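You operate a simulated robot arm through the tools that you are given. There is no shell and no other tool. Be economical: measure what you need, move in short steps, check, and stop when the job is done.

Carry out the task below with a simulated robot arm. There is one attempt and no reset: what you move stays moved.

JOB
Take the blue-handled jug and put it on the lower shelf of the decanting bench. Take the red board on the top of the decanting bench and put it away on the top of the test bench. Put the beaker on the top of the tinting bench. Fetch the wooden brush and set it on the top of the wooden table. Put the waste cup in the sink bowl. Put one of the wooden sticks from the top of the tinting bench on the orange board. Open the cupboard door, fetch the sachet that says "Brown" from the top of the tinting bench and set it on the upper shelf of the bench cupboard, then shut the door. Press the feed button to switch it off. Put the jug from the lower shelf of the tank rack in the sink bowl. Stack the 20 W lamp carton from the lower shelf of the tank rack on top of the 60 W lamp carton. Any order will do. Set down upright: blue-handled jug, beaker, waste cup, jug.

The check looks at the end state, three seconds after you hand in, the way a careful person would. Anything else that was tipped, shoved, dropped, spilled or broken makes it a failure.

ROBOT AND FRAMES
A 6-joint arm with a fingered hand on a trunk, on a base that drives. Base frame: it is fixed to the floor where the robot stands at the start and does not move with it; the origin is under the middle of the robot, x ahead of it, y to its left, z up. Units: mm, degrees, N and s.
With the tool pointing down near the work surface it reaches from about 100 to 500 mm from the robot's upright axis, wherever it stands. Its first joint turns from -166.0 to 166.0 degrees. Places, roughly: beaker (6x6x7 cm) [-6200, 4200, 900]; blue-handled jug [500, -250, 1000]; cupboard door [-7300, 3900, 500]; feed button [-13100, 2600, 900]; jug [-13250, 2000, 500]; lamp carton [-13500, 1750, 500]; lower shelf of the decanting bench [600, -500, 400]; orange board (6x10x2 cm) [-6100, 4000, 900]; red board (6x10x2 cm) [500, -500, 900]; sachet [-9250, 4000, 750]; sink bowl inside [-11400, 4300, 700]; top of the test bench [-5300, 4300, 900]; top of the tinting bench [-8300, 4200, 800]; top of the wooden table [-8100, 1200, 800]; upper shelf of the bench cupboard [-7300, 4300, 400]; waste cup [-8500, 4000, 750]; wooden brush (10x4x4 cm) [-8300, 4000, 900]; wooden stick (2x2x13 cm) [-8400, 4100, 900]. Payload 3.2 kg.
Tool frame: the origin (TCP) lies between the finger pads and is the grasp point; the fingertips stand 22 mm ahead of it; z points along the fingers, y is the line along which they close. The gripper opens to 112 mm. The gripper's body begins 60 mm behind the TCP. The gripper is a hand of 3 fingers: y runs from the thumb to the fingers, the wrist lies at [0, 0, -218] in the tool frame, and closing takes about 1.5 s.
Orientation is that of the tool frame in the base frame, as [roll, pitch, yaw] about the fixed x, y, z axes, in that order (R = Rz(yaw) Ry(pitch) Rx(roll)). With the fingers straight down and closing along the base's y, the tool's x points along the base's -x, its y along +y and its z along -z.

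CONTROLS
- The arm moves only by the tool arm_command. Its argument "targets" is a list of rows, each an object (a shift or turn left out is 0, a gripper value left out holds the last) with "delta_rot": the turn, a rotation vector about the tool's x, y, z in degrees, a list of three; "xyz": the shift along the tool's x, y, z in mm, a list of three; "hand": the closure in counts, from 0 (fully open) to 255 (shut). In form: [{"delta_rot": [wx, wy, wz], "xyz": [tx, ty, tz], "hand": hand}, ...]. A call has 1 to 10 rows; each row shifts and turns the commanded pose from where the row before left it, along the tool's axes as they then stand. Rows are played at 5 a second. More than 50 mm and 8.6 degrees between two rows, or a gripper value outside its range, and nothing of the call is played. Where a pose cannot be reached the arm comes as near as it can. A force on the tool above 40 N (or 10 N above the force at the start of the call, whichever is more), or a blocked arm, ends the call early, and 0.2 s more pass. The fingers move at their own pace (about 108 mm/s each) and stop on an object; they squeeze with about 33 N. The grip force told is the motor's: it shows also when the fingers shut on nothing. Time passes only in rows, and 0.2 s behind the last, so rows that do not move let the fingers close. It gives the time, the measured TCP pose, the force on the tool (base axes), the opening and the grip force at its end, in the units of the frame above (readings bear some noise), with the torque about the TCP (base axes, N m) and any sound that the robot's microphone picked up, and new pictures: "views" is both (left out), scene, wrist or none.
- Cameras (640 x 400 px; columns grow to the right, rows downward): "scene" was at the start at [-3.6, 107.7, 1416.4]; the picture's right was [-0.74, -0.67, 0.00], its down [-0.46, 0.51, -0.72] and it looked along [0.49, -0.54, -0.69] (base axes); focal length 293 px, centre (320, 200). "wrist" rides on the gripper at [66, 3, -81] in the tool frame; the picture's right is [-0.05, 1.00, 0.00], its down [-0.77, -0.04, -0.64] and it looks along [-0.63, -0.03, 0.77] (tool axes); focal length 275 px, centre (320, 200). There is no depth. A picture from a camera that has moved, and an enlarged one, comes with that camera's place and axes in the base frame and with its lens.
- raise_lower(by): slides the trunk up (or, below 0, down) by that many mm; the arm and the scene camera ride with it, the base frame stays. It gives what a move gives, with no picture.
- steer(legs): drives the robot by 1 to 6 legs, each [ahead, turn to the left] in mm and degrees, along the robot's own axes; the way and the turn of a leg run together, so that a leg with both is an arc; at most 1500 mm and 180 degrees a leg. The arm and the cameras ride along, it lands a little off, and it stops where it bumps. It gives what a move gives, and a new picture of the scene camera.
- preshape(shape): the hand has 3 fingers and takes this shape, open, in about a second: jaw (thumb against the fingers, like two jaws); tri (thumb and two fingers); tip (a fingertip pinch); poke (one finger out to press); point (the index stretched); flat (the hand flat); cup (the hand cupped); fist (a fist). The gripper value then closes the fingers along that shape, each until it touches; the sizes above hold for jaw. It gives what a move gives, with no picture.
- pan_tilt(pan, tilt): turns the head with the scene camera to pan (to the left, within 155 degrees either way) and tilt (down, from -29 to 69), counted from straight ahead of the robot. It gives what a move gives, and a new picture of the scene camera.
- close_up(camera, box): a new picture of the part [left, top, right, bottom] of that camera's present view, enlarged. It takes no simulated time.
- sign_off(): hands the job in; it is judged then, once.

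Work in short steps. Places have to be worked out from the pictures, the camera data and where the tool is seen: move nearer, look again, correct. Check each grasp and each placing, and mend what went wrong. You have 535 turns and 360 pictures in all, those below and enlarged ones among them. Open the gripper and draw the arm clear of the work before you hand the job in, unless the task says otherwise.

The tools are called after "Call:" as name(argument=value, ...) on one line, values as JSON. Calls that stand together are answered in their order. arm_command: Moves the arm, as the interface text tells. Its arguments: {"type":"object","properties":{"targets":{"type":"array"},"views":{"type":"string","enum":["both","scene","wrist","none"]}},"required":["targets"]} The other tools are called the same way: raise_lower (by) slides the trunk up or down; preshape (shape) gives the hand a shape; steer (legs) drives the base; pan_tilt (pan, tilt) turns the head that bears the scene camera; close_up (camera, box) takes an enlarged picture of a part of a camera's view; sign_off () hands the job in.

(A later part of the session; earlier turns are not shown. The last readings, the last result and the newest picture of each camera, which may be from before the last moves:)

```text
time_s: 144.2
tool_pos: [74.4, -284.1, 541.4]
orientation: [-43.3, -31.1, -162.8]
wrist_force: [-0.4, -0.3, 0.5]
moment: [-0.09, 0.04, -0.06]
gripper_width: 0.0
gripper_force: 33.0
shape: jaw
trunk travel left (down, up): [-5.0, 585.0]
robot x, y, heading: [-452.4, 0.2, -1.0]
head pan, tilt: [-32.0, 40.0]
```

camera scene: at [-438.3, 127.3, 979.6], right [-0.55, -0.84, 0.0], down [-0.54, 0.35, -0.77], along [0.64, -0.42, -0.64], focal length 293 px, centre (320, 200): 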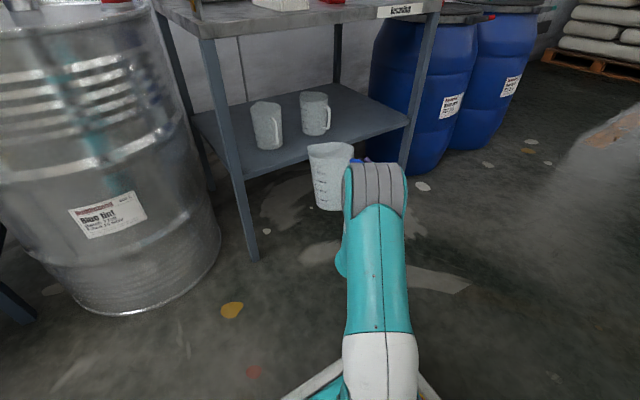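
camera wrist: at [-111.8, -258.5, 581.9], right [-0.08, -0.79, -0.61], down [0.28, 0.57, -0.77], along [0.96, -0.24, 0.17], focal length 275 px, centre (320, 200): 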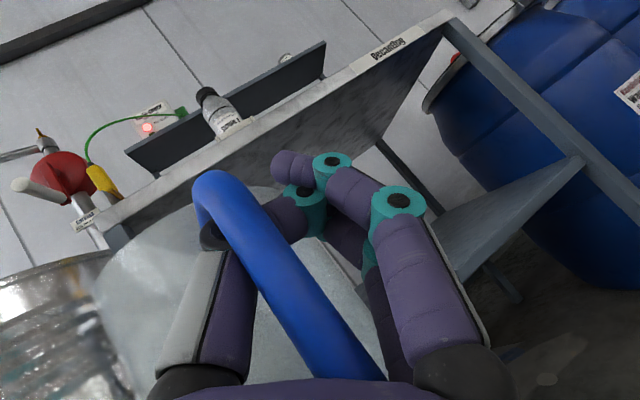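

Further out it reaches lower. I test a little more down.

Call:
arm_command(targets=[{"xyz": [-15.4, 17.5, -18.8]}, {"xyz": [-7.7, 8.7, -9.4]}], views="none")

```text
time_s: 144.8
tool_pos: [74.9, -286.1, 497.3]
orientation: [-43.2, -31.0, -162.8]
wrist_force: [-0.7, -0.9, -0.9]
moment: [-0.03, 0.04, -0.04]
gripper_width: 0.0
gripper_force: 33.0
shape: jaw
trunk travel left (down, up): [-5.0, 585.0]
robot x, y, heading: [-454.0, 3.0, -0.9]
head pan, tilt: [-32.0, 40.0]
```

It reaches shelf height. I raise 60 mm and drive around to line up with the free right part of the shelf.

Call:
arm_command(targets=[{"xyz": [15.4, -17.5, 18.8]}, {"xyz": [15.4, -17.5, 18.8]}], views="none")

Call:
steer(legs=[[-450, 0], [0, -45], [537, 0], [0, 46]])

```text
time_s: 145.4
tool_pos: [76.1, -286.3, 557.2]
orientation: [-43.4, -31.0, -162.8]
wrist_force: [-1.1, 0.8, -1.1]
moment: [-0.05, 0.04, -0.02]
gripper_width: 0.2
gripper_force: 33.0
shape: jaw
trunk travel left (down, up): [-5.0, 585.0]
robot x, y, heading: [-452.3, 3.3, -0.9]
head pan, tilt: [-32.0, 40.0]
```

```text
time_s: 154.4
tool_pos: [-69.2, -753.6, 556.4]
orientation: [-43.3, -31.0, -174.1]
wrist_force: [-0.6, -0.9, 0.2]
moment: [-0.06, 0.07, -0.02]
gripper_width: 0.0
gripper_force: 33.2
shape: jaw
trunk travel left (down, up): [-5.0, 585.0]
robot x, y, heading: [-531.8, -365.6, -12.8]
head pan, tilt: [-32.0, 40.0]
stopped in leg 4: the robot was blocked; the commanded pose is now the measured one
camera scene: at [-492.7, -247.0, 979.6], right [-0.7, -0.71, 0.0], down [-0.46, 0.45, -0.77], along [0.55, -0.54, -0.64], focal length 293 px, centre (320, 200)
```

scene: 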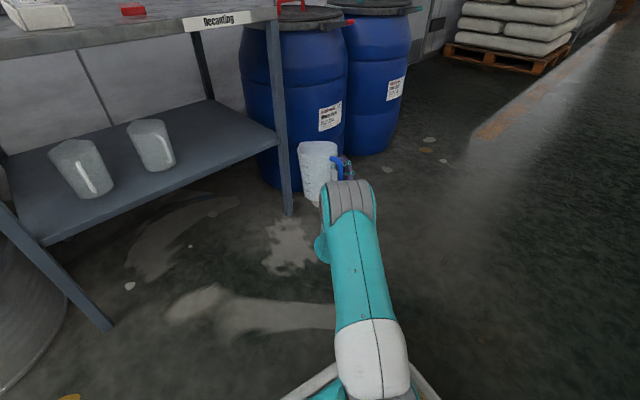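

The turn was blocked though the jug is well clear of the bench. I look around the base for the obstacle.

Call:
pan_tilt(pan=40, tilt=55)

Call:
pan_tilt(pan=-100, tilt=50)

```text
time_s: 155.8
tool_pos: [-70.0, -753.9, 557.7]
orientation: [-43.3, -31.0, -174.2]
wrist_force: [0.9, 0.3, -1.7]
moment: [-0.06, 0.01, -0.02]
gripper_width: 0.0
gripper_force: 32.8
shape: jaw
trunk travel left (down, up): [-5.0, 585.0]
robot x, y, heading: [-537.7, -367.7, -12.4]
head pan, tilt: [40.0, 55.0]
camera scene: at [-489.3, -154.2, 958.9], right [0.46, -0.89, 0.0], down [-0.73, -0.38, -0.57], along [0.51, 0.26, -0.82], focal length 293 px, centre (320, 200)
```

scene: 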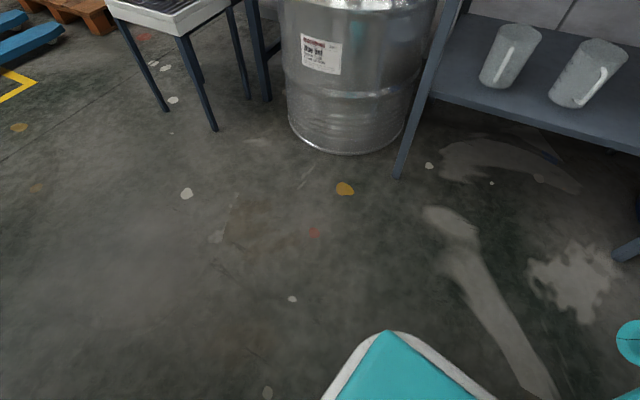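

```text
time_s: 158.0
tool_pos: [-71.0, -753.7, 558.1]
orientation: [-43.3, -31.1, -174.3]
wrist_force: [0.8, 0.5, -1.5]
moment: [-0.04, 0.05, -0.01]
gripper_width: 0.2
gripper_force: 33.1
shape: jaw
trunk travel left (down, up): [-5.0, 585.0]
robot x, y, heading: [-531.1, -365.7, -12.4]
head pan, tilt: [-100.0, 50.0]
camera scene: at [-582.7, -258.6, 965.4], right [-0.92, 0.38, 0.0], down [0.29, 0.71, -0.64], along [-0.25, -0.59, -0.77], focal length 293 px, centre (320, 200)
```

scene: 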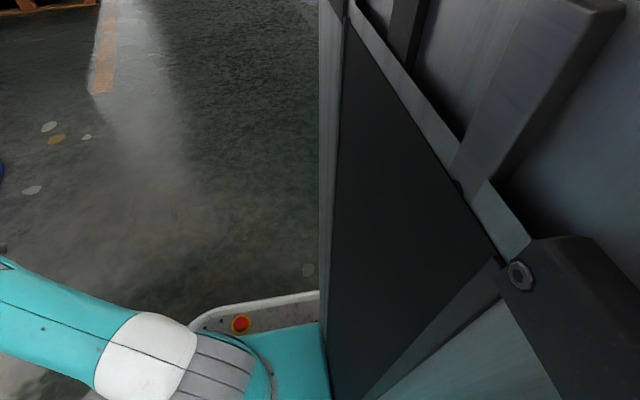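

Nothing is near the base. I retry the turn.

Call:
steer(legs=[[0, 12]])

```text
time_s: 159.2
tool_pos: [0.4, -650.9, 556.6]
orientation: [-43.3, -30.9, -162.4]
wrist_force: [0.3, -0.6, -0.2]
moment: [-0.01, 0.01, 0.01]
gripper_width: 0.0
gripper_force: 33.1
shape: jaw
trunk travel left (down, up): [-5.0, 585.0]
robot x, y, heading: [-533.1, -366.9, -1.1]
head pan, tilt: [-100.0, 50.0]
camera scene: at [-602.8, -271.3, 965.4], right [-0.98, 0.19, 0.0], down [0.14, 0.75, -0.64], along [-0.12, -0.63, -0.77], focal length 293 px, centre (320, 200)
```

scene: 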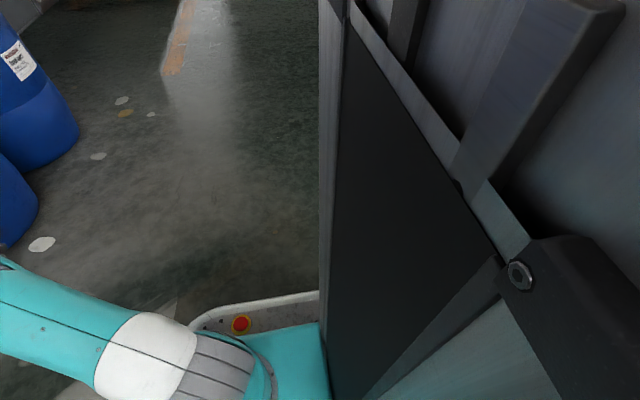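

Aligned. I shift 35 mm right, drive forward 300 and look from the head.

Call:
arm_command(targets=[{"xyz": [9.3, 28, 18.7]}], views="none")

Call:
steer(legs=[[300, 0.5]])

Call:
pan_tilt(pan=-30, tilt=35)

```text
time_s: 159.6
tool_pos: [-1.1, -686.4, 557.8]
orientation: [-43.3, -31.0, -162.4]
wrist_force: [1.0, -0.1, -0.1]
moment: [-0.05, 0.06, -0.02]
gripper_width: 0.0
gripper_force: 32.7
shape: jaw
trunk travel left (down, up): [-5.0, 585.0]
robot x, y, heading: [-531.3, -367.5, -0.7]
head pan, tilt: [-100.0, 50.0]
```

```text
time_s: 161.7
tool_pos: [305.8, -682.7, 558.5]
orientation: [-43.3, -31.1, -161.7]
wrist_force: [-0.1, 0.6, -0.8]
moment: [-0.02, 0.04, -0.01]
gripper_width: 0.0
gripper_force: 33.5
shape: jaw
trunk travel left (down, up): [-5.0, 585.0]
robot x, y, heading: [-228.8, -365.8, -0.1]
head pan, tilt: [-100.0, 50.0]
camera scene: at [-299.7, -274.4, 965.4], right [-0.98, 0.17, 0.0], down [0.13, 0.75, -0.64], along [-0.11, -0.63, -0.77], focal length 293 px, centre (320, 200)
```

scene: 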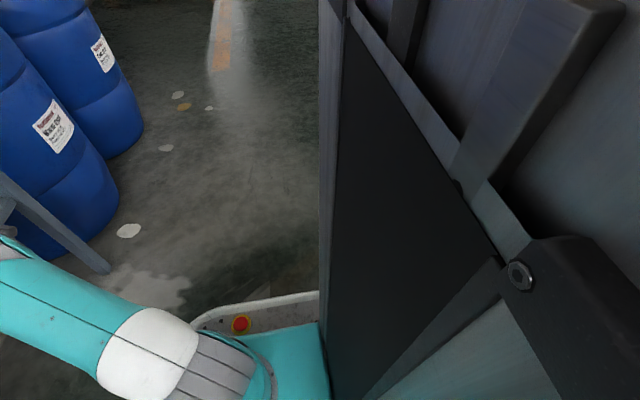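

```text
time_s: 163.1
tool_pos: [306.5, -682.0, 558.3]
orientation: [-43.3, -31.0, -161.8]
wrist_force: [0.2, -0.7, -0.9]
moment: [-0.02, 0.06, 0.01]
gripper_width: 0.1
gripper_force: 33.0
shape: jaw
trunk travel left (down, up): [-5.0, 585.0]
robot x, y, heading: [-225.5, -366.9, -0.1]
head pan, tilt: [-30.0, 35.0]
camera scene: at [-210.1, -242.7, 987.1], right [-0.5, -0.87, 0.0], down [-0.5, 0.29, -0.82], along [0.71, -0.41, -0.57], focal length 293 px, centre (320, 200)
```

scene: 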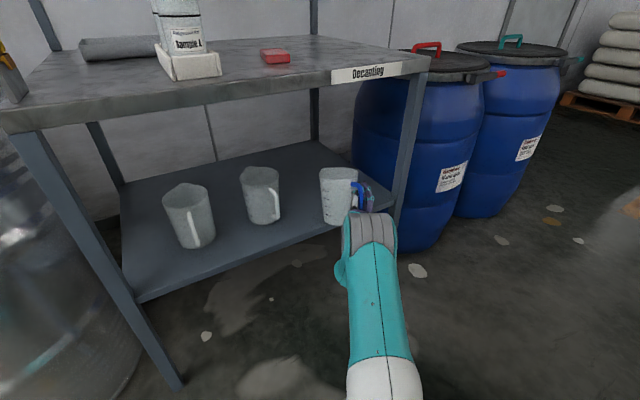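

Call:
steer(legs=[[108, 0]])

Call:
close_up(camera="scene", box=[200, 100, 440, 280])

```text
time_s: 164.2
tool_pos: [414.3, -681.4, 558.1]
orientation: [-43.2, -31.1, -161.5]
wrist_force: [-0.6, 0.7, -0.4]
moment: [-0.05, 0.04, 0.01]
gripper_width: 0.3
gripper_force: 32.6
shape: jaw
trunk travel left (down, up): [-5.0, 585.0]
robot x, y, heading: [-123.2, -361.9, 0.2]
head pan, tilt: [-30.0, 35.0]
camera scene: at [-103.8, -242.6, 987.1], right [-0.5, -0.87, 0.0], down [-0.5, 0.29, -0.82], along [0.71, -0.41, -0.57], focal length 293 px, centre (320, 200)
```

scene: 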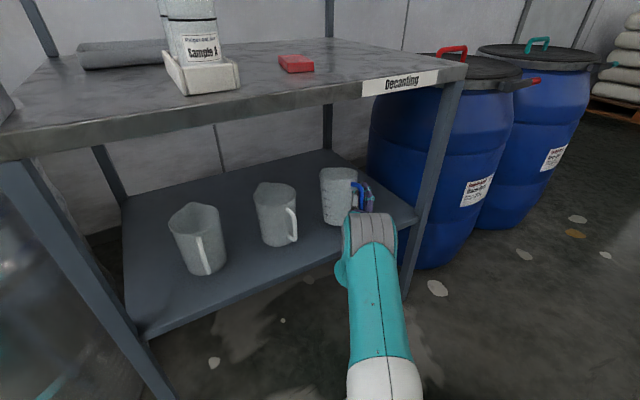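

```text
2.22 times, centred on (320, 190) of scene
camera zoom: at [-103.8, -242.6, 987.1], right [-0.5, -0.87, 0.0], down [-0.5, 0.29, -0.82], along [0.71, -0.41, -0.57], focal length 651 px, centre (320, 222)
```

zoom: 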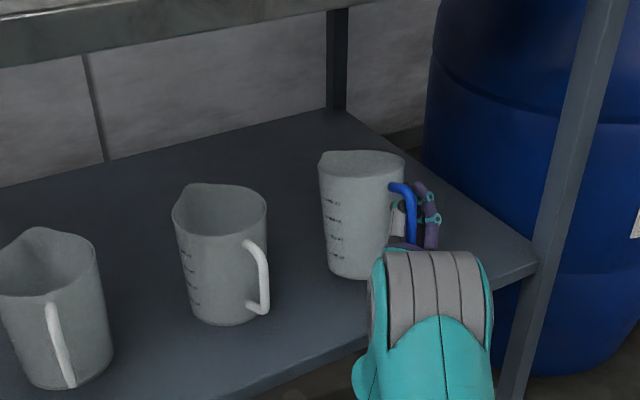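

The jug is over the free part of the shelf. I lower it in small steps until it touches.

Call:
arm_command(targets=[{"xyz": [-15.4, 17.5, -18.8]}, {"xyz": [-5.1, 5.9, -6.3]}, {"xyz": [-2.6, 2.9, -3.1]}, {}], views="none")

Call:
arm_command(targets=[{"xyz": [-2.6, 2.9, -3.1]}, {"xyz": [-2.6, 2.9, -3.1]}, {}], views="scene")

Call:
close_up(camera="scene", box=[260, 120, 420, 280])

```text
time_s: 164.8
tool_pos: [412.1, -680.8, 530.8]
orientation: [-42.6, -30.1, -161.8]
wrist_force: [-25.5, 13.3, 22.3]
moment: [3.05, 3.81, 1.03]
gripper_width: 0.0
gripper_force: 32.4
shape: jaw
trunk travel left (down, up): [-5.0, 585.0]
robot x, y, heading: [-123.3, -371.6, 0.4]
head pan, tilt: [-30.0, 35.0]
stopped in row 2: the force on the tool passed its limit at 50 N (the readings are from after the stop); the commanded pose is now the measured one
```

```text
time_s: 165.1
tool_pos: [412.2, -681.0, 530.9]
orientation: [-42.5, -29.9, -161.9]
wrist_force: [-27.7, 15.7, 23.4]
moment: [3.25, 4.08, 1.14]
gripper_width: 0.0
gripper_force: 32.8
shape: jaw
trunk travel left (down, up): [-5.0, 585.0]
robot x, y, heading: [-125.4, -365.1, -0.0]
head pan, tilt: [-30.0, 35.0]
stopped in row 1: the force on the tool passed its limit at 51 N (the readings are from after the stop); the commanded pose is now the measured one
camera scene: at [-107.6, -241.1, 987.0], right [-0.5, -0.87, 0.0], down [-0.49, 0.28, -0.82], along [0.71, -0.41, -0.57], focal length 293 px, centre (320, 200)
```

scene: 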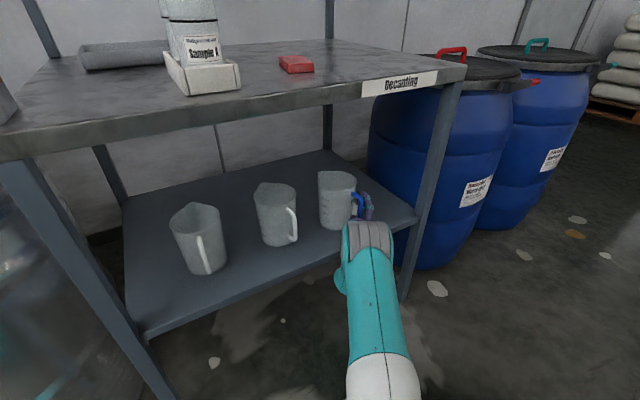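

```text
2.50 times, centred on (340, 200) of scene
camera zoom: at [-107.6, -241.1, 987.0], right [-0.5, -0.87, 0.0], down [-0.49, 0.28, -0.82], along [0.71, -0.41, -0.57], focal length 733 px, centre (270, 200)
```

zoom: 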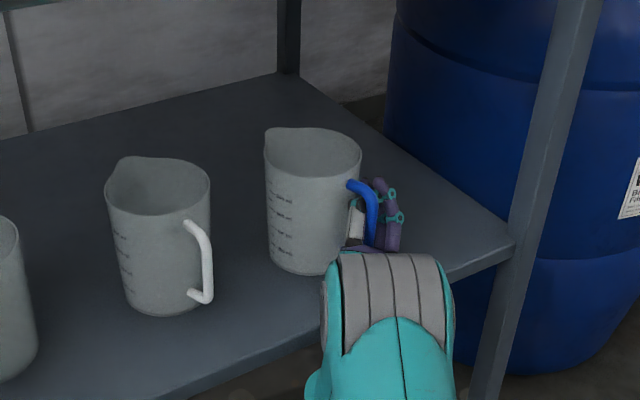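

The contact is the hand's rear against the shelf edge (large moment), not the jug. I ease up, move 30 mm back (the jug centre is at x≈473, so there's room) and lower again.

Call:
arm_command(targets=[{"xyz": [4.1, -4.7, 5]}, {"xyz": [24.5, 3.2, -17]}, {"xyz": [-8, 9.4, -10]}, {"xyz": [-5.1, 5.9, -6.3]}, {}], views="none")

```text
time_s: 166.3
tool_pos: [383.2, -681.5, 508.4]
orientation: [-42.7, -30.1, -161.8]
wrist_force: [1.1, 0.5, -0.3]
moment: [0.01, 0.0, 0.03]
gripper_width: 0.0
gripper_force: 33.2
shape: jaw
trunk travel left (down, up): [-5.0, 585.0]
robot x, y, heading: [-119.1, -369.1, 0.0]
head pan, tilt: [-30.0, 35.0]
```

Call:
arm_command(targets=[{"xyz": [-2.6, 2.9, -3.1]}, {"xyz": [-2.6, 2.9, -3.1]}, {}], views="scene")

Call:
close_up(camera="scene", box=[260, 120, 420, 280])

```text
time_s: 167.1
tool_pos: [383.9, -681.3, 499.6]
orientation: [-42.5, -30.1, -162.0]
wrist_force: [-0.3, 0.6, 0.7]
moment: [0.01, -0.01, 0.0]
gripper_width: 0.1
gripper_force: 33.9
shape: jaw
trunk travel left (down, up): [-5.0, 585.0]
robot x, y, heading: [-120.2, -362.6, 0.2]
head pan, tilt: [-30.0, 35.0]
camera scene: at [-104.5, -242.5, 987.1], right [-0.5, -0.87, 0.0], down [-0.5, 0.29, -0.82], along [0.71, -0.41, -0.57], focal length 293 px, centre (320, 200)
```

scene: 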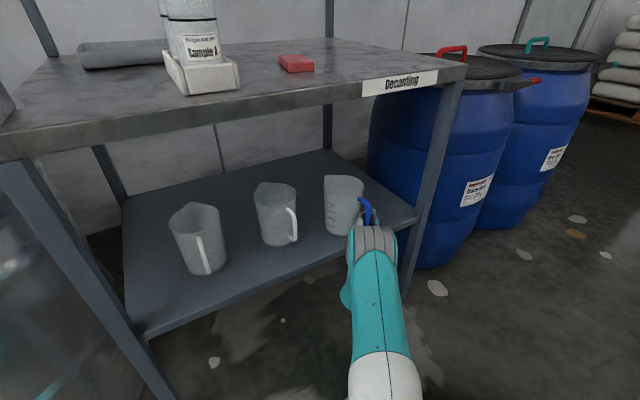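

```text
2.50 times, centred on (340, 200) of scene
camera zoom: at [-104.5, -242.5, 987.1], right [-0.5, -0.87, 0.0], down [-0.5, 0.29, -0.82], along [0.71, -0.41, -0.57], focal length 733 px, centre (270, 200)
```

zoom: 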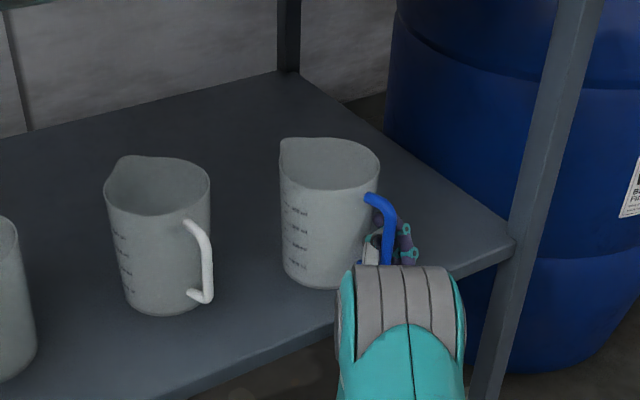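

Call:
arm_command(targets=[{"xyz": [-2, 2.3, -2.5]}, {"xyz": [-2, 2.3, -2.5]}, {}], views="none")

Call:
arm_command(targets=[{"xyz": [-2, 2.3, -2.5]}, {"xyz": [-2, 2.3, -2.5]}, {}], views="none")

```text
time_s: 167.9
tool_pos: [384.1, -683.2, 491.1]
orientation: [-42.7, -30.1, -161.8]
wrist_force: [0.4, 0.0, 0.6]
moment: [0.02, 0.01, -0.04]
gripper_width: 0.1
gripper_force: 33.4
shape: jaw
trunk travel left (down, up): [-5.0, 585.0]
robot x, y, heading: [-119.3, -364.7, 0.1]
head pan, tilt: [-30.0, 35.0]
```

```text
time_s: 168.7
tool_pos: [383.4, -682.8, 485.8]
orientation: [-42.5, -30.0, -162.0]
wrist_force: [-9.8, 2.6, 25.0]
moment: [0.5, 1.19, 0.11]
gripper_width: 0.0
gripper_force: 33.0
shape: jaw
trunk travel left (down, up): [-5.0, 585.0]
robot x, y, heading: [-125.3, -369.0, 0.1]
head pan, tilt: [-30.0, 35.0]
```

Call:
arm_command(targets=[{"xyz": [1, -1.2, 1.2]}, {}], views="scene")

Call:
close_up(camera="scene", box=[280, 140, 400, 260])

```text
time_s: 169.3
tool_pos: [383.2, -682.9, 486.9]
orientation: [-42.6, -29.9, -162.0]
wrist_force: [-10.6, -1.7, 20.3]
moment: [0.17, 1.04, 0.18]
gripper_width: 0.0
gripper_force: 33.2
shape: jaw
trunk travel left (down, up): [-5.0, 585.0]
robot x, y, heading: [-121.5, -369.0, 0.1]
head pan, tilt: [-30.0, 35.0]
camera scene: at [-106.1, -241.8, 987.0], right [-0.5, -0.87, 0.0], down [-0.5, 0.29, -0.82], along [0.71, -0.41, -0.57], focal length 293 px, centre (320, 200)
```

scene: 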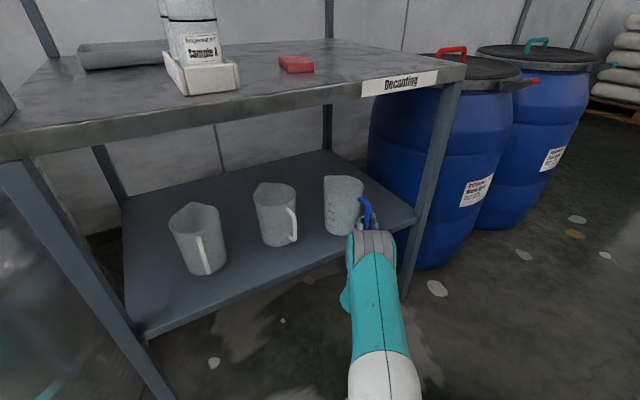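

```text
3.33 times, centred on (340, 200) of scene
camera zoom: at [-106.1, -241.8, 987.0], right [-0.5, -0.87, 0.0], down [-0.5, 0.29, -0.82], along [0.71, -0.41, -0.57], focal length 977 px, centre (253, 200)
```

zoom: 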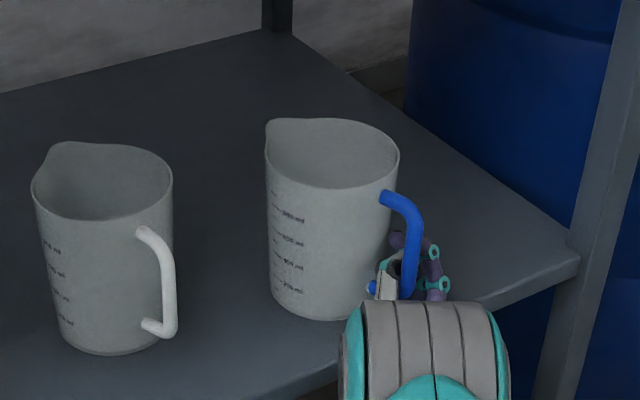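

It stands upright on the shelf. I open the fingers and withdraw along the tool axis.

Call:
arm_command(targets=[{"xyz": [0.5, -0.6, 0.6], "hand": 180}, {}, {"hand": 80}, {}, {}, {}], views="both")

```text
time_s: 170.7
tool_pos: [382.7, -682.1, 491.2]
orientation: [-42.3, -29.6, -162.0]
wrist_force: [-9.6, 5.0, 22.7]
moment: [0.45, 1.11, 0.02]
gripper_width: 75.9
gripper_force: 0.1
shape: jaw
trunk travel left (down, up): [-5.0, 585.0]
robot x, y, heading: [-121.2, -370.0, 0.2]
head pan, tilt: [-30.0, 35.0]
stopped in row 6: the force on the tool passed its limit at 40 N (the readings are from after the stop); the commanded pose is now the measured one
camera scene: at [-106.4, -241.4, 986.7], right [-0.5, -0.87, 0.0], down [-0.5, 0.28, -0.82], along [0.71, -0.41, -0.57], focal length 293 px, centre (320, 200)
camera wrist: at [283.9, -659.0, 469.9], right [-0.05, -0.79, -0.61], down [0.29, 0.57, -0.77], along [0.96, -0.21, 0.2], focal length 275 px, centre (320, 200)
```

scene: 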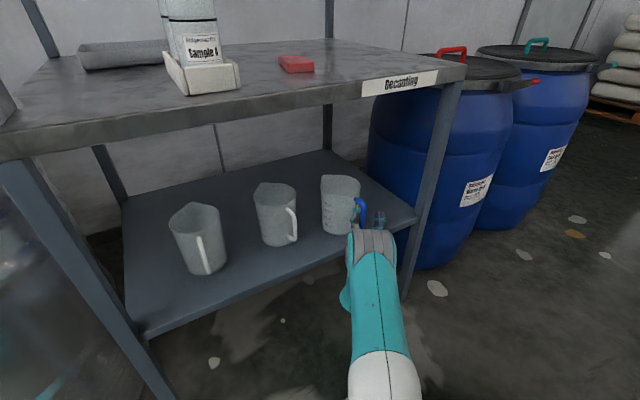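
wrist: 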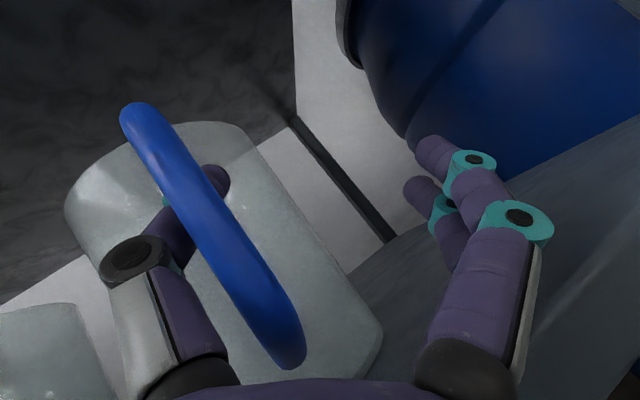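

The thumb lies behind the bar. I shift the hand along −y (left/up) so the bar clears the thumb, then check.

Call:
arm_command(targets=[{"xyz": [0, -8, 0]}, {"xyz": [0, -8, 0]}, {"xyz": [0, -8, 0]}, {}], views="wrist")

```text
time_s: 171.7
tool_pos: [387.5, -661.7, 501.3]
orientation: [-42.5, -30.0, -161.9]
wrist_force: [-0.2, 0.1, 0.1]
moment: [0.01, 0.06, 0.0]
gripper_width: 76.3
gripper_force: 0.0
shape: jaw
trunk travel left (down, up): [-5.0, 585.0]
robot x, y, heading: [-124.5, -364.3, -0.1]
head pan, tilt: [-30.0, 35.0]
camera wrist: at [287.3, -639.0, 481.5], right [-0.05, -0.79, -0.61], down [0.28, 0.57, -0.77], along [0.96, -0.21, 0.19], focal length 275 px, centre (320, 200)
```

wrist: 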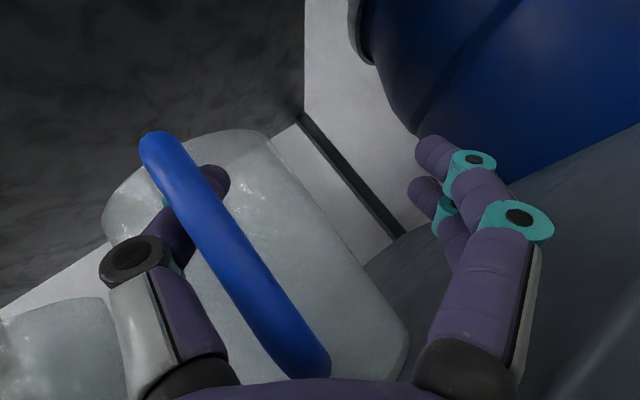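

Call:
arm_command(targets=[{"xyz": [0, -8, 0]}, {"xyz": [0, -8, 0]}, {"xyz": [0, -8, 0]}, {}], views="both")

```text
time_s: 172.7
tool_pos: [389.1, -643.0, 515.8]
orientation: [-42.6, -30.1, -161.8]
wrist_force: [0.0, 0.2, -0.1]
moment: [0.02, 0.0, 0.01]
gripper_width: 76.6
gripper_force: 0.1
shape: jaw
trunk travel left (down, up): [-5.0, 585.0]
robot x, y, heading: [-121.3, -365.3, 0.2]
head pan, tilt: [-30.0, 35.0]
camera scene: at [-104.4, -242.5, 987.1], right [-0.5, -0.87, 0.0], down [-0.5, 0.29, -0.82], along [0.71, -0.41, -0.57], focal length 293 px, centre (320, 200)
camera wrist: at [290.0, -620.6, 496.0], right [-0.06, -0.79, -0.61], down [0.28, 0.57, -0.77], along [0.96, -0.21, 0.19], focal length 275 px, centre (320, 200)
```

scene: 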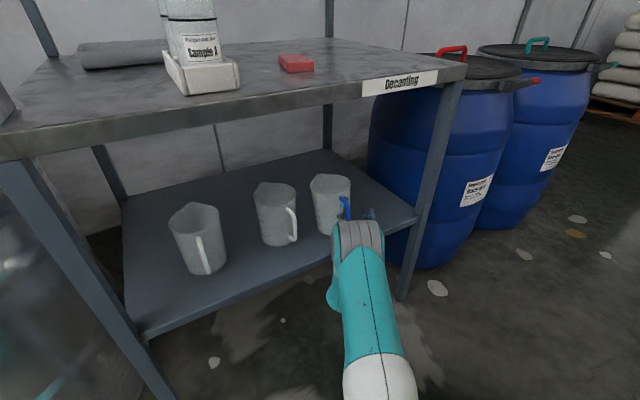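
wrist: 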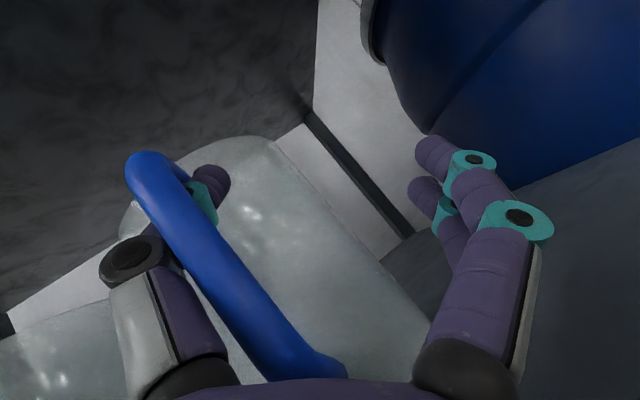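

The bar and thumb cross like an X; I slide the thumb out backwards along the tool axis in small steps.

Call:
arm_command(targets=[{"xyz": [0, 4, -8]}, {"xyz": [0, 0, -8]}, {"xyz": [0, 0, -8]}, {}], views="both")

```text
time_s: 173.7
tool_pos: [393.8, -644.4, 505.5]
orientation: [-42.7, -30.0, -161.8]
wrist_force: [-0.8, 0.6, 0.0]
moment: [0.0, -0.05, -0.03]
gripper_width: 76.8
gripper_force: 0.1
shape: jaw
out of reach, approached as far as the arm can: row 1, 2, 3
trunk travel left (down, up): [-5.0, 585.0]
robot x, y, heading: [-122.7, -367.6, 0.1]
head pan, tilt: [-30.0, 35.0]
camera scene: at [-104.5, -242.5, 987.1], right [-0.5, -0.87, 0.0], down [-0.5, 0.29, -0.82], along [0.71, -0.41, -0.57], focal length 293 px, centre (320, 200)
camera wrist: at [294.3, -621.1, 485.3], right [-0.05, -0.79, -0.61], down [0.28, 0.57, -0.77], along [0.96, -0.21, 0.19], focal length 275 px, centre (320, 200)
```

scene: 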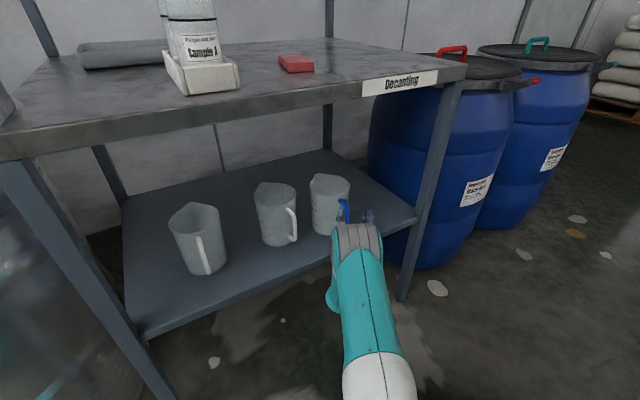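
wrist: 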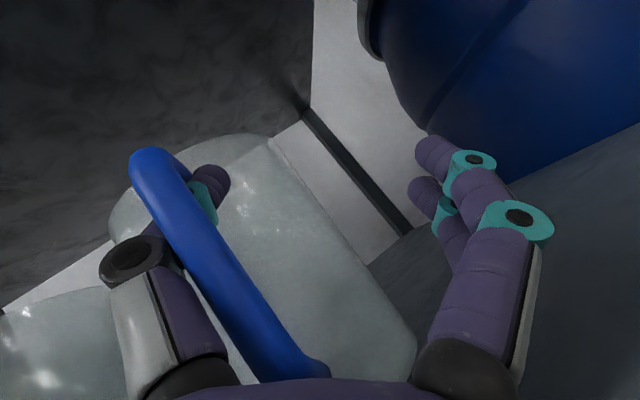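

The thumb sits inside the handle loop and the fingers outside, so I must withdraw along the handle's normal, roughly (-0.9, +0.45). The arm can't retract further, so I do it with a short backward arc of the base.

Call:
steer(legs=[[-40, 1.8]])

Call:
arm_command(targets=[{}], views="wrist")

```text
time_s: 174.5
tool_pos: [363.7, -628.0, 505.4]
orientation: [-42.6, -30.0, -160.0]
wrist_force: [0.5, -0.3, -0.6]
moment: [-0.01, -0.02, -0.03]
gripper_width: 76.5
gripper_force: 0.1
shape: jaw
trunk travel left (down, up): [-5.0, 585.0]
robot x, y, heading: [-158.1, -369.4, 1.7]
head pan, tilt: [-30.0, 35.0]
camera scene: at [-147.8, -242.8, 987.1], right [-0.47, -0.88, 0.0], down [-0.51, 0.27, -0.82], along [0.72, -0.39, -0.57], focal length 293 px, centre (320, 200)
```

scene: 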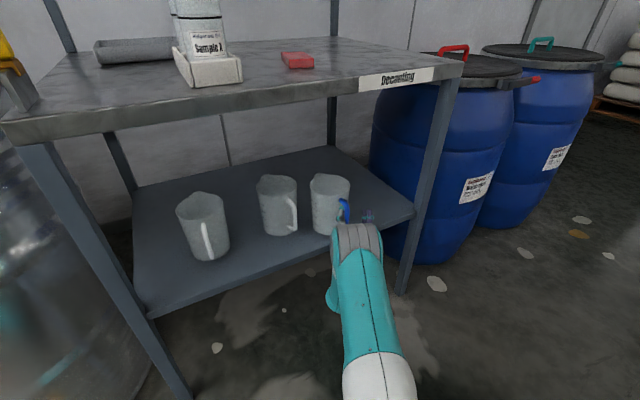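

```text
time_s: 174.9
tool_pos: [361.3, -627.5, 505.3]
orientation: [-42.6, -30.0, -159.9]
wrist_force: [0.2, 0.3, -0.3]
moment: [-0.03, 0.0, 0.0]
gripper_width: 76.8
gripper_force: 0.0
shape: jaw
trunk travel left (down, up): [-5.0, 585.0]
robot x, y, heading: [-161.9, -366.4, 1.7]
head pan, tilt: [-30.0, 35.0]
camera wrist: at [262.9, -608.3, 485.3], right [-0.03, -0.79, -0.61], down [0.26, 0.58, -0.77], along [0.96, -0.18, 0.19], focal length 275 px, centre (320, 200)
```

wrist: 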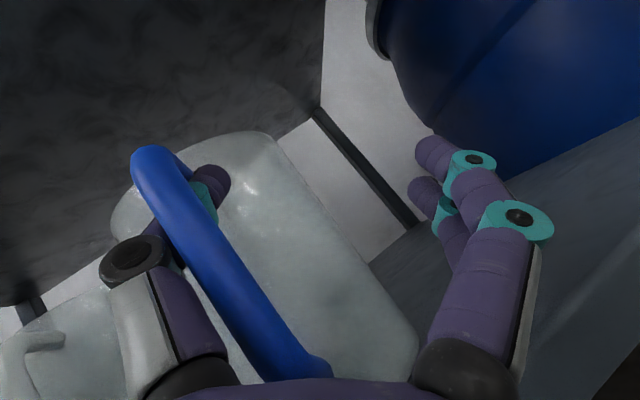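

The jug came along: the thumb is wedged in the loop. I close partially to free the thumb from jug body, first pushing the jug back to where it was.

Call:
steer(legs=[[40, -1.8]])

Call:
arm_command(targets=[{"hand": 150}, {}, {}], views="both")

```text
time_s: 175.8
tool_pos: [393.9, -643.4, 505.2]
orientation: [-42.6, -29.9, -161.8]
wrist_force: [0.6, -0.6, -0.3]
moment: [0.01, -0.05, 0.01]
gripper_width: 76.7
gripper_force: 0.1
shape: jaw
trunk travel left (down, up): [-5.0, 585.0]
robot x, y, heading: [-120.3, -365.6, -0.3]
head pan, tilt: [-30.0, 35.0]
camera scene: at [-104.0, -242.4, 987.1], right [-0.5, -0.87, 0.0], down [-0.5, 0.29, -0.82], along [0.71, -0.41, -0.57], focal length 293 px, centre (320, 200)
```

scene: 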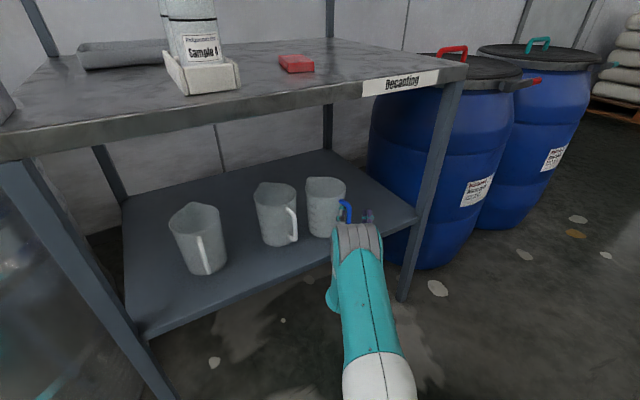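

```text
time_s: 176.6
tool_pos: [395.6, -644.1, 504.9]
orientation: [-42.6, -29.9, -161.7]
wrist_force: [-0.1, 0.4, -0.3]
moment: [0.06, -0.02, 0.02]
gripper_width: 46.6
gripper_force: 0.0
shape: jaw
trunk travel left (down, up): [-5.0, 585.0]
robot x, y, heading: [-117.4, -368.0, -0.1]
head pan, tilt: [-30.0, 35.0]
camera scene: at [-104.0, -242.4, 987.1], right [-0.5, -0.87, 0.0], down [-0.5, 0.29, -0.82], along [0.71, -0.41, -0.57], focal length 293 px, centre (320, 200)
camera wrist: at [295.1, -620.6, 485.3], right [-0.05, -0.79, -0.61], down [0.28, 0.57, -0.77], along [0.96, -0.21, 0.19], focal length 275 px, centre (320, 200)
```

scene: 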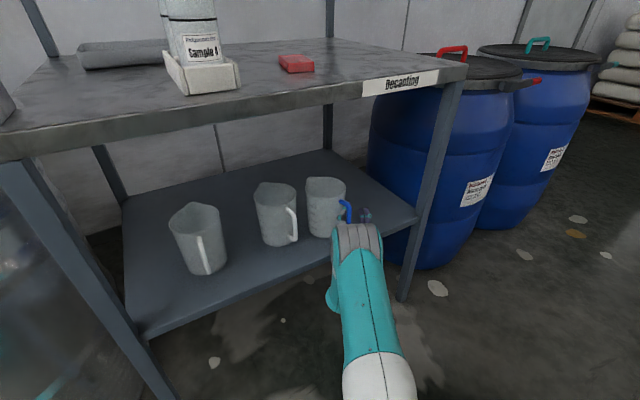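
wrist: 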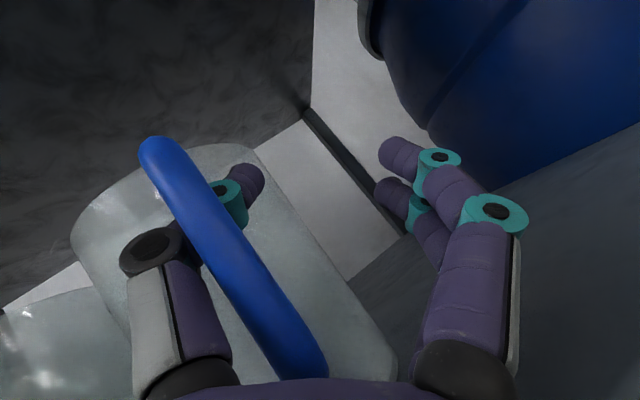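

Call:
arm_command(targets=[{"xyz": [0, 6, 0], "hand": 75}, {}, {"xyz": [0, 6, 0], "hand": 0}, {}, {}], views="wrist")

```text
time_s: 177.9
tool_pos: [393.7, -653.8, 501.6]
orientation: [-42.2, -29.6, -162.0]
wrist_force: [-1.7, -1.2, 21.9]
moment: [0.35, 0.94, 0.08]
gripper_width: 111.9
gripper_force: 0.0
shape: jaw
trunk travel left (down, up): [-5.0, 585.0]
robot x, y, heading: [-120.6, -367.9, 0.3]
head pan, tilt: [-30.0, 35.0]
stopped in row 5: the force on the tool passed its limit at 41 N (the readings are from after the stop); the commanded pose is now the measured one
camera wrist: at [294.3, -630.6, 481.4], right [-0.05, -0.79, -0.61], down [0.29, 0.57, -0.77], along [0.96, -0.21, 0.2], focal length 275 px, centre (320, 200)
```

wrist: 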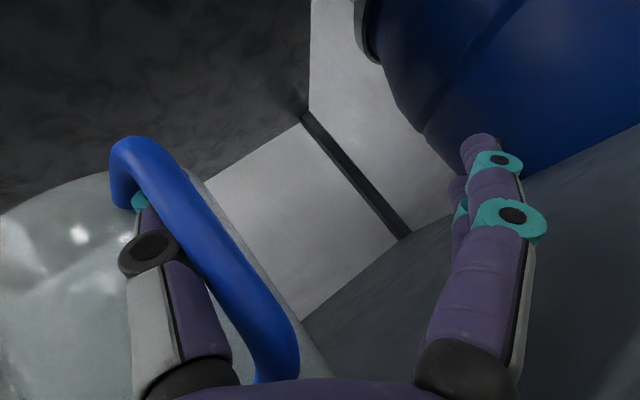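

At full opening the thumb is nearly straight beside the bar. I lift 3 mm off the shelf lip and try the backward arc again.

Call:
arm_command(targets=[{"xyz": [1.5, -1.8, 1.9]}, {}], views="none")

Call:
steer(legs=[[-30, 1.4]])

Call:
arm_command(targets=[{}], views="wrist")

```text
time_s: 178.5
tool_pos: [394.4, -653.3, 501.4]
orientation: [-42.3, -29.9, -161.8]
wrist_force: [-1.8, -2.3, 4.7]
moment: [-0.01, 0.33, 0.11]
gripper_width: 111.8
gripper_force: 0.0
shape: jaw
trunk travel left (down, up): [-5.0, 585.0]
robot x, y, heading: [-121.7, -365.6, 0.3]
head pan, tilt: [-30.0, 35.0]
```

```text
time_s: 179.3
tool_pos: [372.1, -639.7, 501.5]
orientation: [-42.3, -29.9, -160.5]
wrist_force: [0.3, -0.4, -0.2]
moment: [0.03, 0.03, -0.02]
gripper_width: 112.0
gripper_force: 0.0
shape: jaw
trunk travel left (down, up): [-5.0, 585.0]
robot x, y, heading: [-150.1, -368.9, 1.8]
head pan, tilt: [-30.0, 35.0]
camera scene: at [-137.0, -242.5, 987.1], right [-0.47, -0.88, 0.0], down [-0.5, 0.27, -0.82], along [0.72, -0.39, -0.57], focal length 293 px, centre (320, 200)
```

scene: 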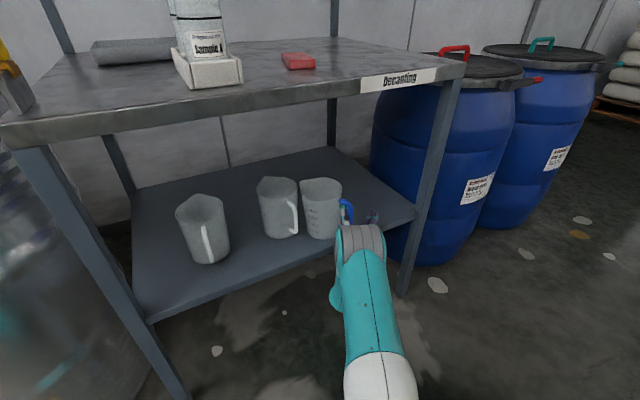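

```text
time_s: 179.8
tool_pos: [371.9, -639.9, 502.1]
orientation: [-42.4, -29.9, -160.5]
wrist_force: [0.6, 0.4, -0.4]
moment: [0.02, -0.01, 0.0]
gripper_width: 112.0
gripper_force: 0.1
shape: jaw
trunk travel left (down, up): [-5.0, 585.0]
robot x, y, heading: [-153.1, -367.5, 1.6]
head pan, tilt: [-30.0, 35.0]
camera wrist: at [271.7, -620.1, 482.2], right [-0.03, -0.79, -0.61], down [0.27, 0.58, -0.77], along [0.96, -0.19, 0.2], focal length 275 px, centre (320, 200)
```

wrist: 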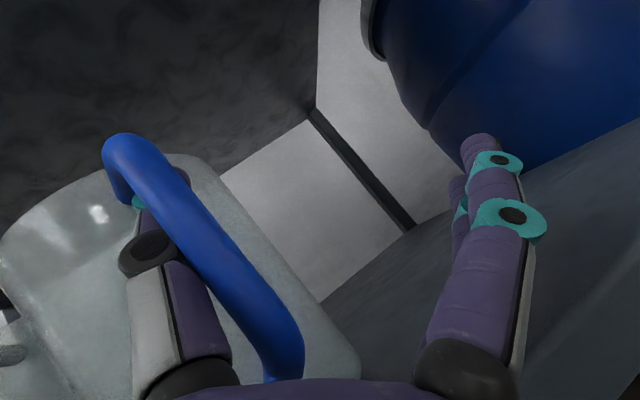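

The handle actually faces −x and only the thumb's tip still crosses behind the bar top. I return the jug, roll the hand about its axis so the thumb drops clear, and look.

Call:
steer(legs=[[30, -1.4]])

Call:
arm_command(targets=[{"delta_rot": [0, 0, -6]}, {"delta_rot": [0, 0, -6]}, {"delta_rot": [0, 0, -6]}, {}], views="both")

```text
time_s: 180.6
tool_pos: [396.8, -650.5, 501.7]
orientation: [-42.3, -29.8, -161.7]
wrist_force: [0.3, -0.4, 0.0]
moment: [0.04, 0.02, -0.05]
gripper_width: 111.9
gripper_force: 0.0
shape: jaw
trunk travel left (down, up): [-5.0, 585.0]
robot x, y, heading: [-118.3, -368.2, 0.2]
head pan, tilt: [-30.0, 35.0]
camera scene: at [-103.5, -242.2, 987.1], right [-0.49, -0.87, 0.0], down [-0.5, 0.28, -0.82], along [0.71, -0.41, -0.57], focal length 293 px, centre (320, 200)
```

scene: 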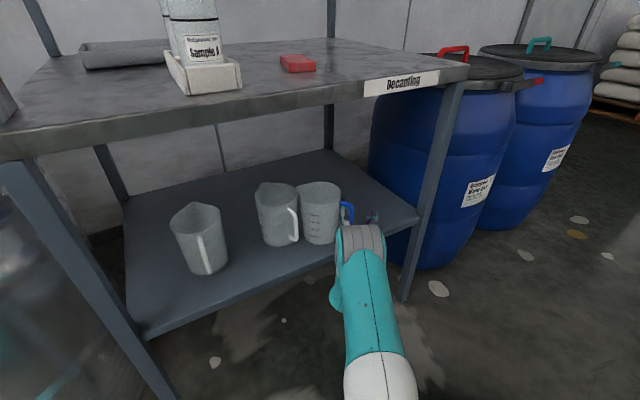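

```text
time_s: 181.6
tool_pos: [395.1, -653.1, 503.5]
orientation: [-32.1, -40.8, -179.4]
wrist_force: [-0.1, -0.9, -0.1]
moment: [-0.01, -0.03, 0.0]
gripper_width: 112.0
gripper_force: 0.0
shape: jaw
trunk travel left (down, up): [-5.0, 585.0]
robot x, y, heading: [-120.4, -370.8, 0.1]
head pan, tilt: [-30.0, 35.0]
camera scene: at [-103.5, -242.3, 987.1], right [-0.5, -0.87, 0.0], down [-0.5, 0.28, -0.82], along [0.71, -0.41, -0.57], focal length 293 px, centre (320, 200)
camera wrist: at [299.8, -612.0, 493.6], right [-0.3, -0.85, -0.43], down [0.24, 0.37, -0.9], along [0.92, -0.37, 0.09], focal length 275 px, centre (320, 200)
```

scene: 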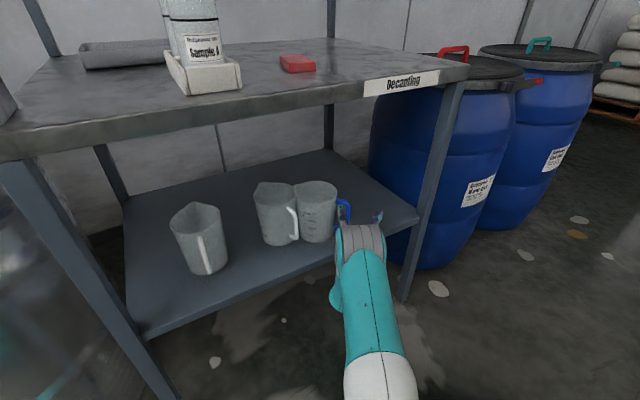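
wrist: 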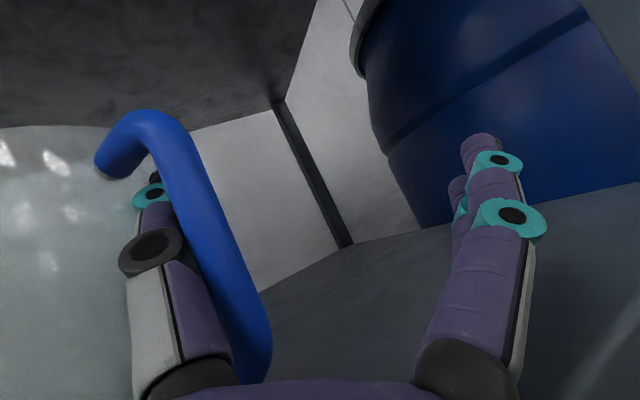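

The thumb is now inside the loop. I regrip (close), to restore the earlier relation, then will open fully and withdraw straight along −x.

Call:
arm_command(targets=[{"hand": 255}, {}, {}, {}, {}, {}, {}, {}], views="both")

```text
time_s: 183.4
tool_pos: [395.8, -652.2, 502.9]
orientation: [-32.1, -40.9, -179.3]
wrist_force: [0.7, 0.4, -0.5]
moment: [0.0, 0.02, 0.0]
gripper_width: 0.0
gripper_force: 33.0
shape: jaw
trunk travel left (down, up): [-5.0, 585.0]
robot x, y, heading: [-121.8, -368.3, 0.2]
head pan, tilt: [-30.0, 35.0]
camera scene: at [-103.4, -242.2, 987.1], right [-0.5, -0.87, 0.0], down [-0.5, 0.28, -0.82], along [0.71, -0.41, -0.57], focal length 293 px, centre (320, 200)
camera wrist: at [299.8, -612.0, 493.5], right [-0.3, -0.85, -0.43], down [0.24, 0.37, -0.9], along [0.92, -0.37, 0.09], focal length 275 px, centre (320, 200)
```

scene: 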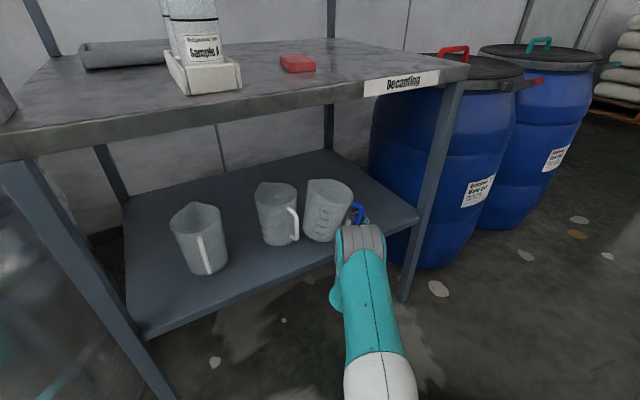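
wrist: 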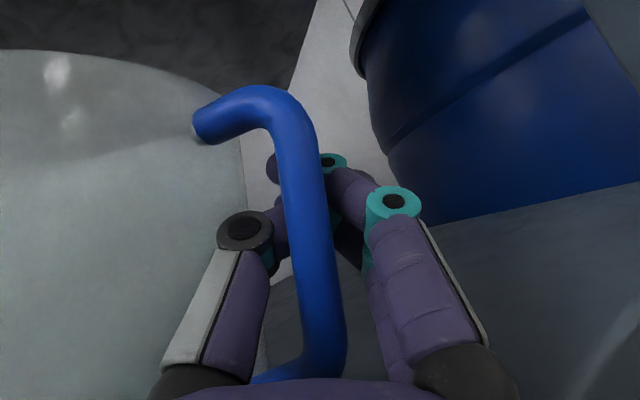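

Now I see it: the body lies on the thumb side, so the thumb passes through the loop and must be pulled back along the tool axis. I lift, level the jug (rotate ~13°), and re-stand the robot 90 mm further back with the arm extended so the arm has room to retract.

Call:
arm_command(targets=[{"xyz": [10, -6, 10]}, {"xyz": [10, -6, 10]}, {"delta_rot": [4.1, 0.2, -5]}, {"delta_rot": [4.1, 0.2, -5]}, {}], views="both")

Call:
close_up(camera="scene", box=[240, 120, 400, 280])

```text
time_s: 184.6
tool_pos: [396.5, -652.2, 533.9]
orientation: [-15.2, -44.6, 167.8]
wrist_force: [-0.5, 1.0, 0.7]
moment: [0.01, 0.0, 0.0]
gripper_width: 0.0
gripper_force: 32.8
shape: jaw
trunk travel left (down, up): [-5.0, 585.0]
robot x, y, heading: [-121.9, -365.0, 0.4]
head pan, tilt: [-30.0, 35.0]
camera scene: at [-103.4, -242.2, 987.1], right [-0.49, -0.87, 0.0], down [-0.5, 0.28, -0.82], along [0.71, -0.41, -0.57], focal length 293 px, centre (320, 200)
camera wrist: at [300.9, -612.1, 524.3], right [-0.35, -0.91, -0.22], down [0.16, 0.17, -0.97], along [0.92, -0.37, 0.09], focal length 275 px, centre (320, 200)
```

scene: 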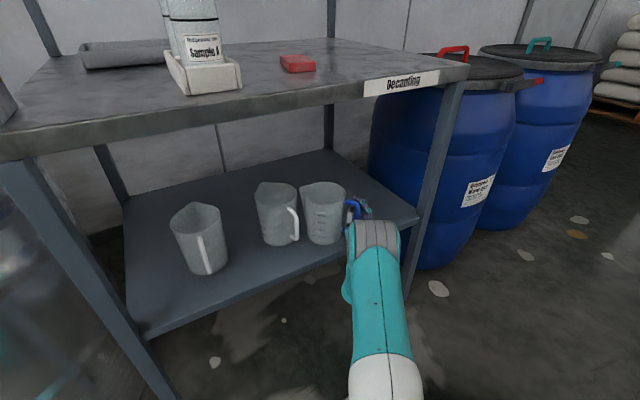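
wrist: 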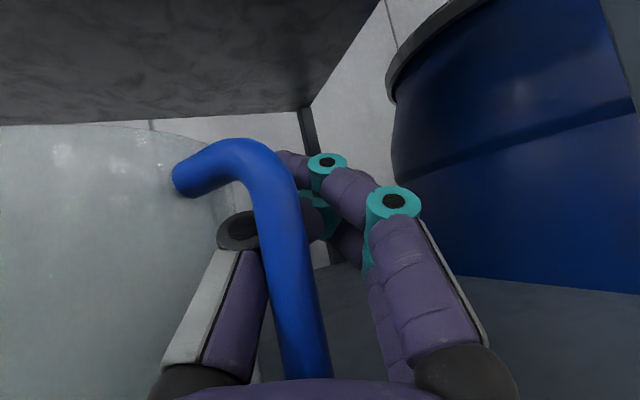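

```text
2.50 times, centred on (320, 200) of scene
camera zoom: at [-103.4, -242.2, 987.1], right [-0.49, -0.87, 0.0], down [-0.5, 0.28, -0.82], along [0.71, -0.41, -0.57], focal length 733 px, centre (320, 200)
```

zoom: 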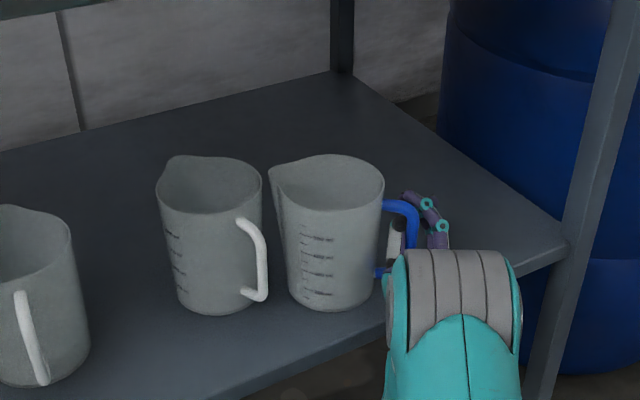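

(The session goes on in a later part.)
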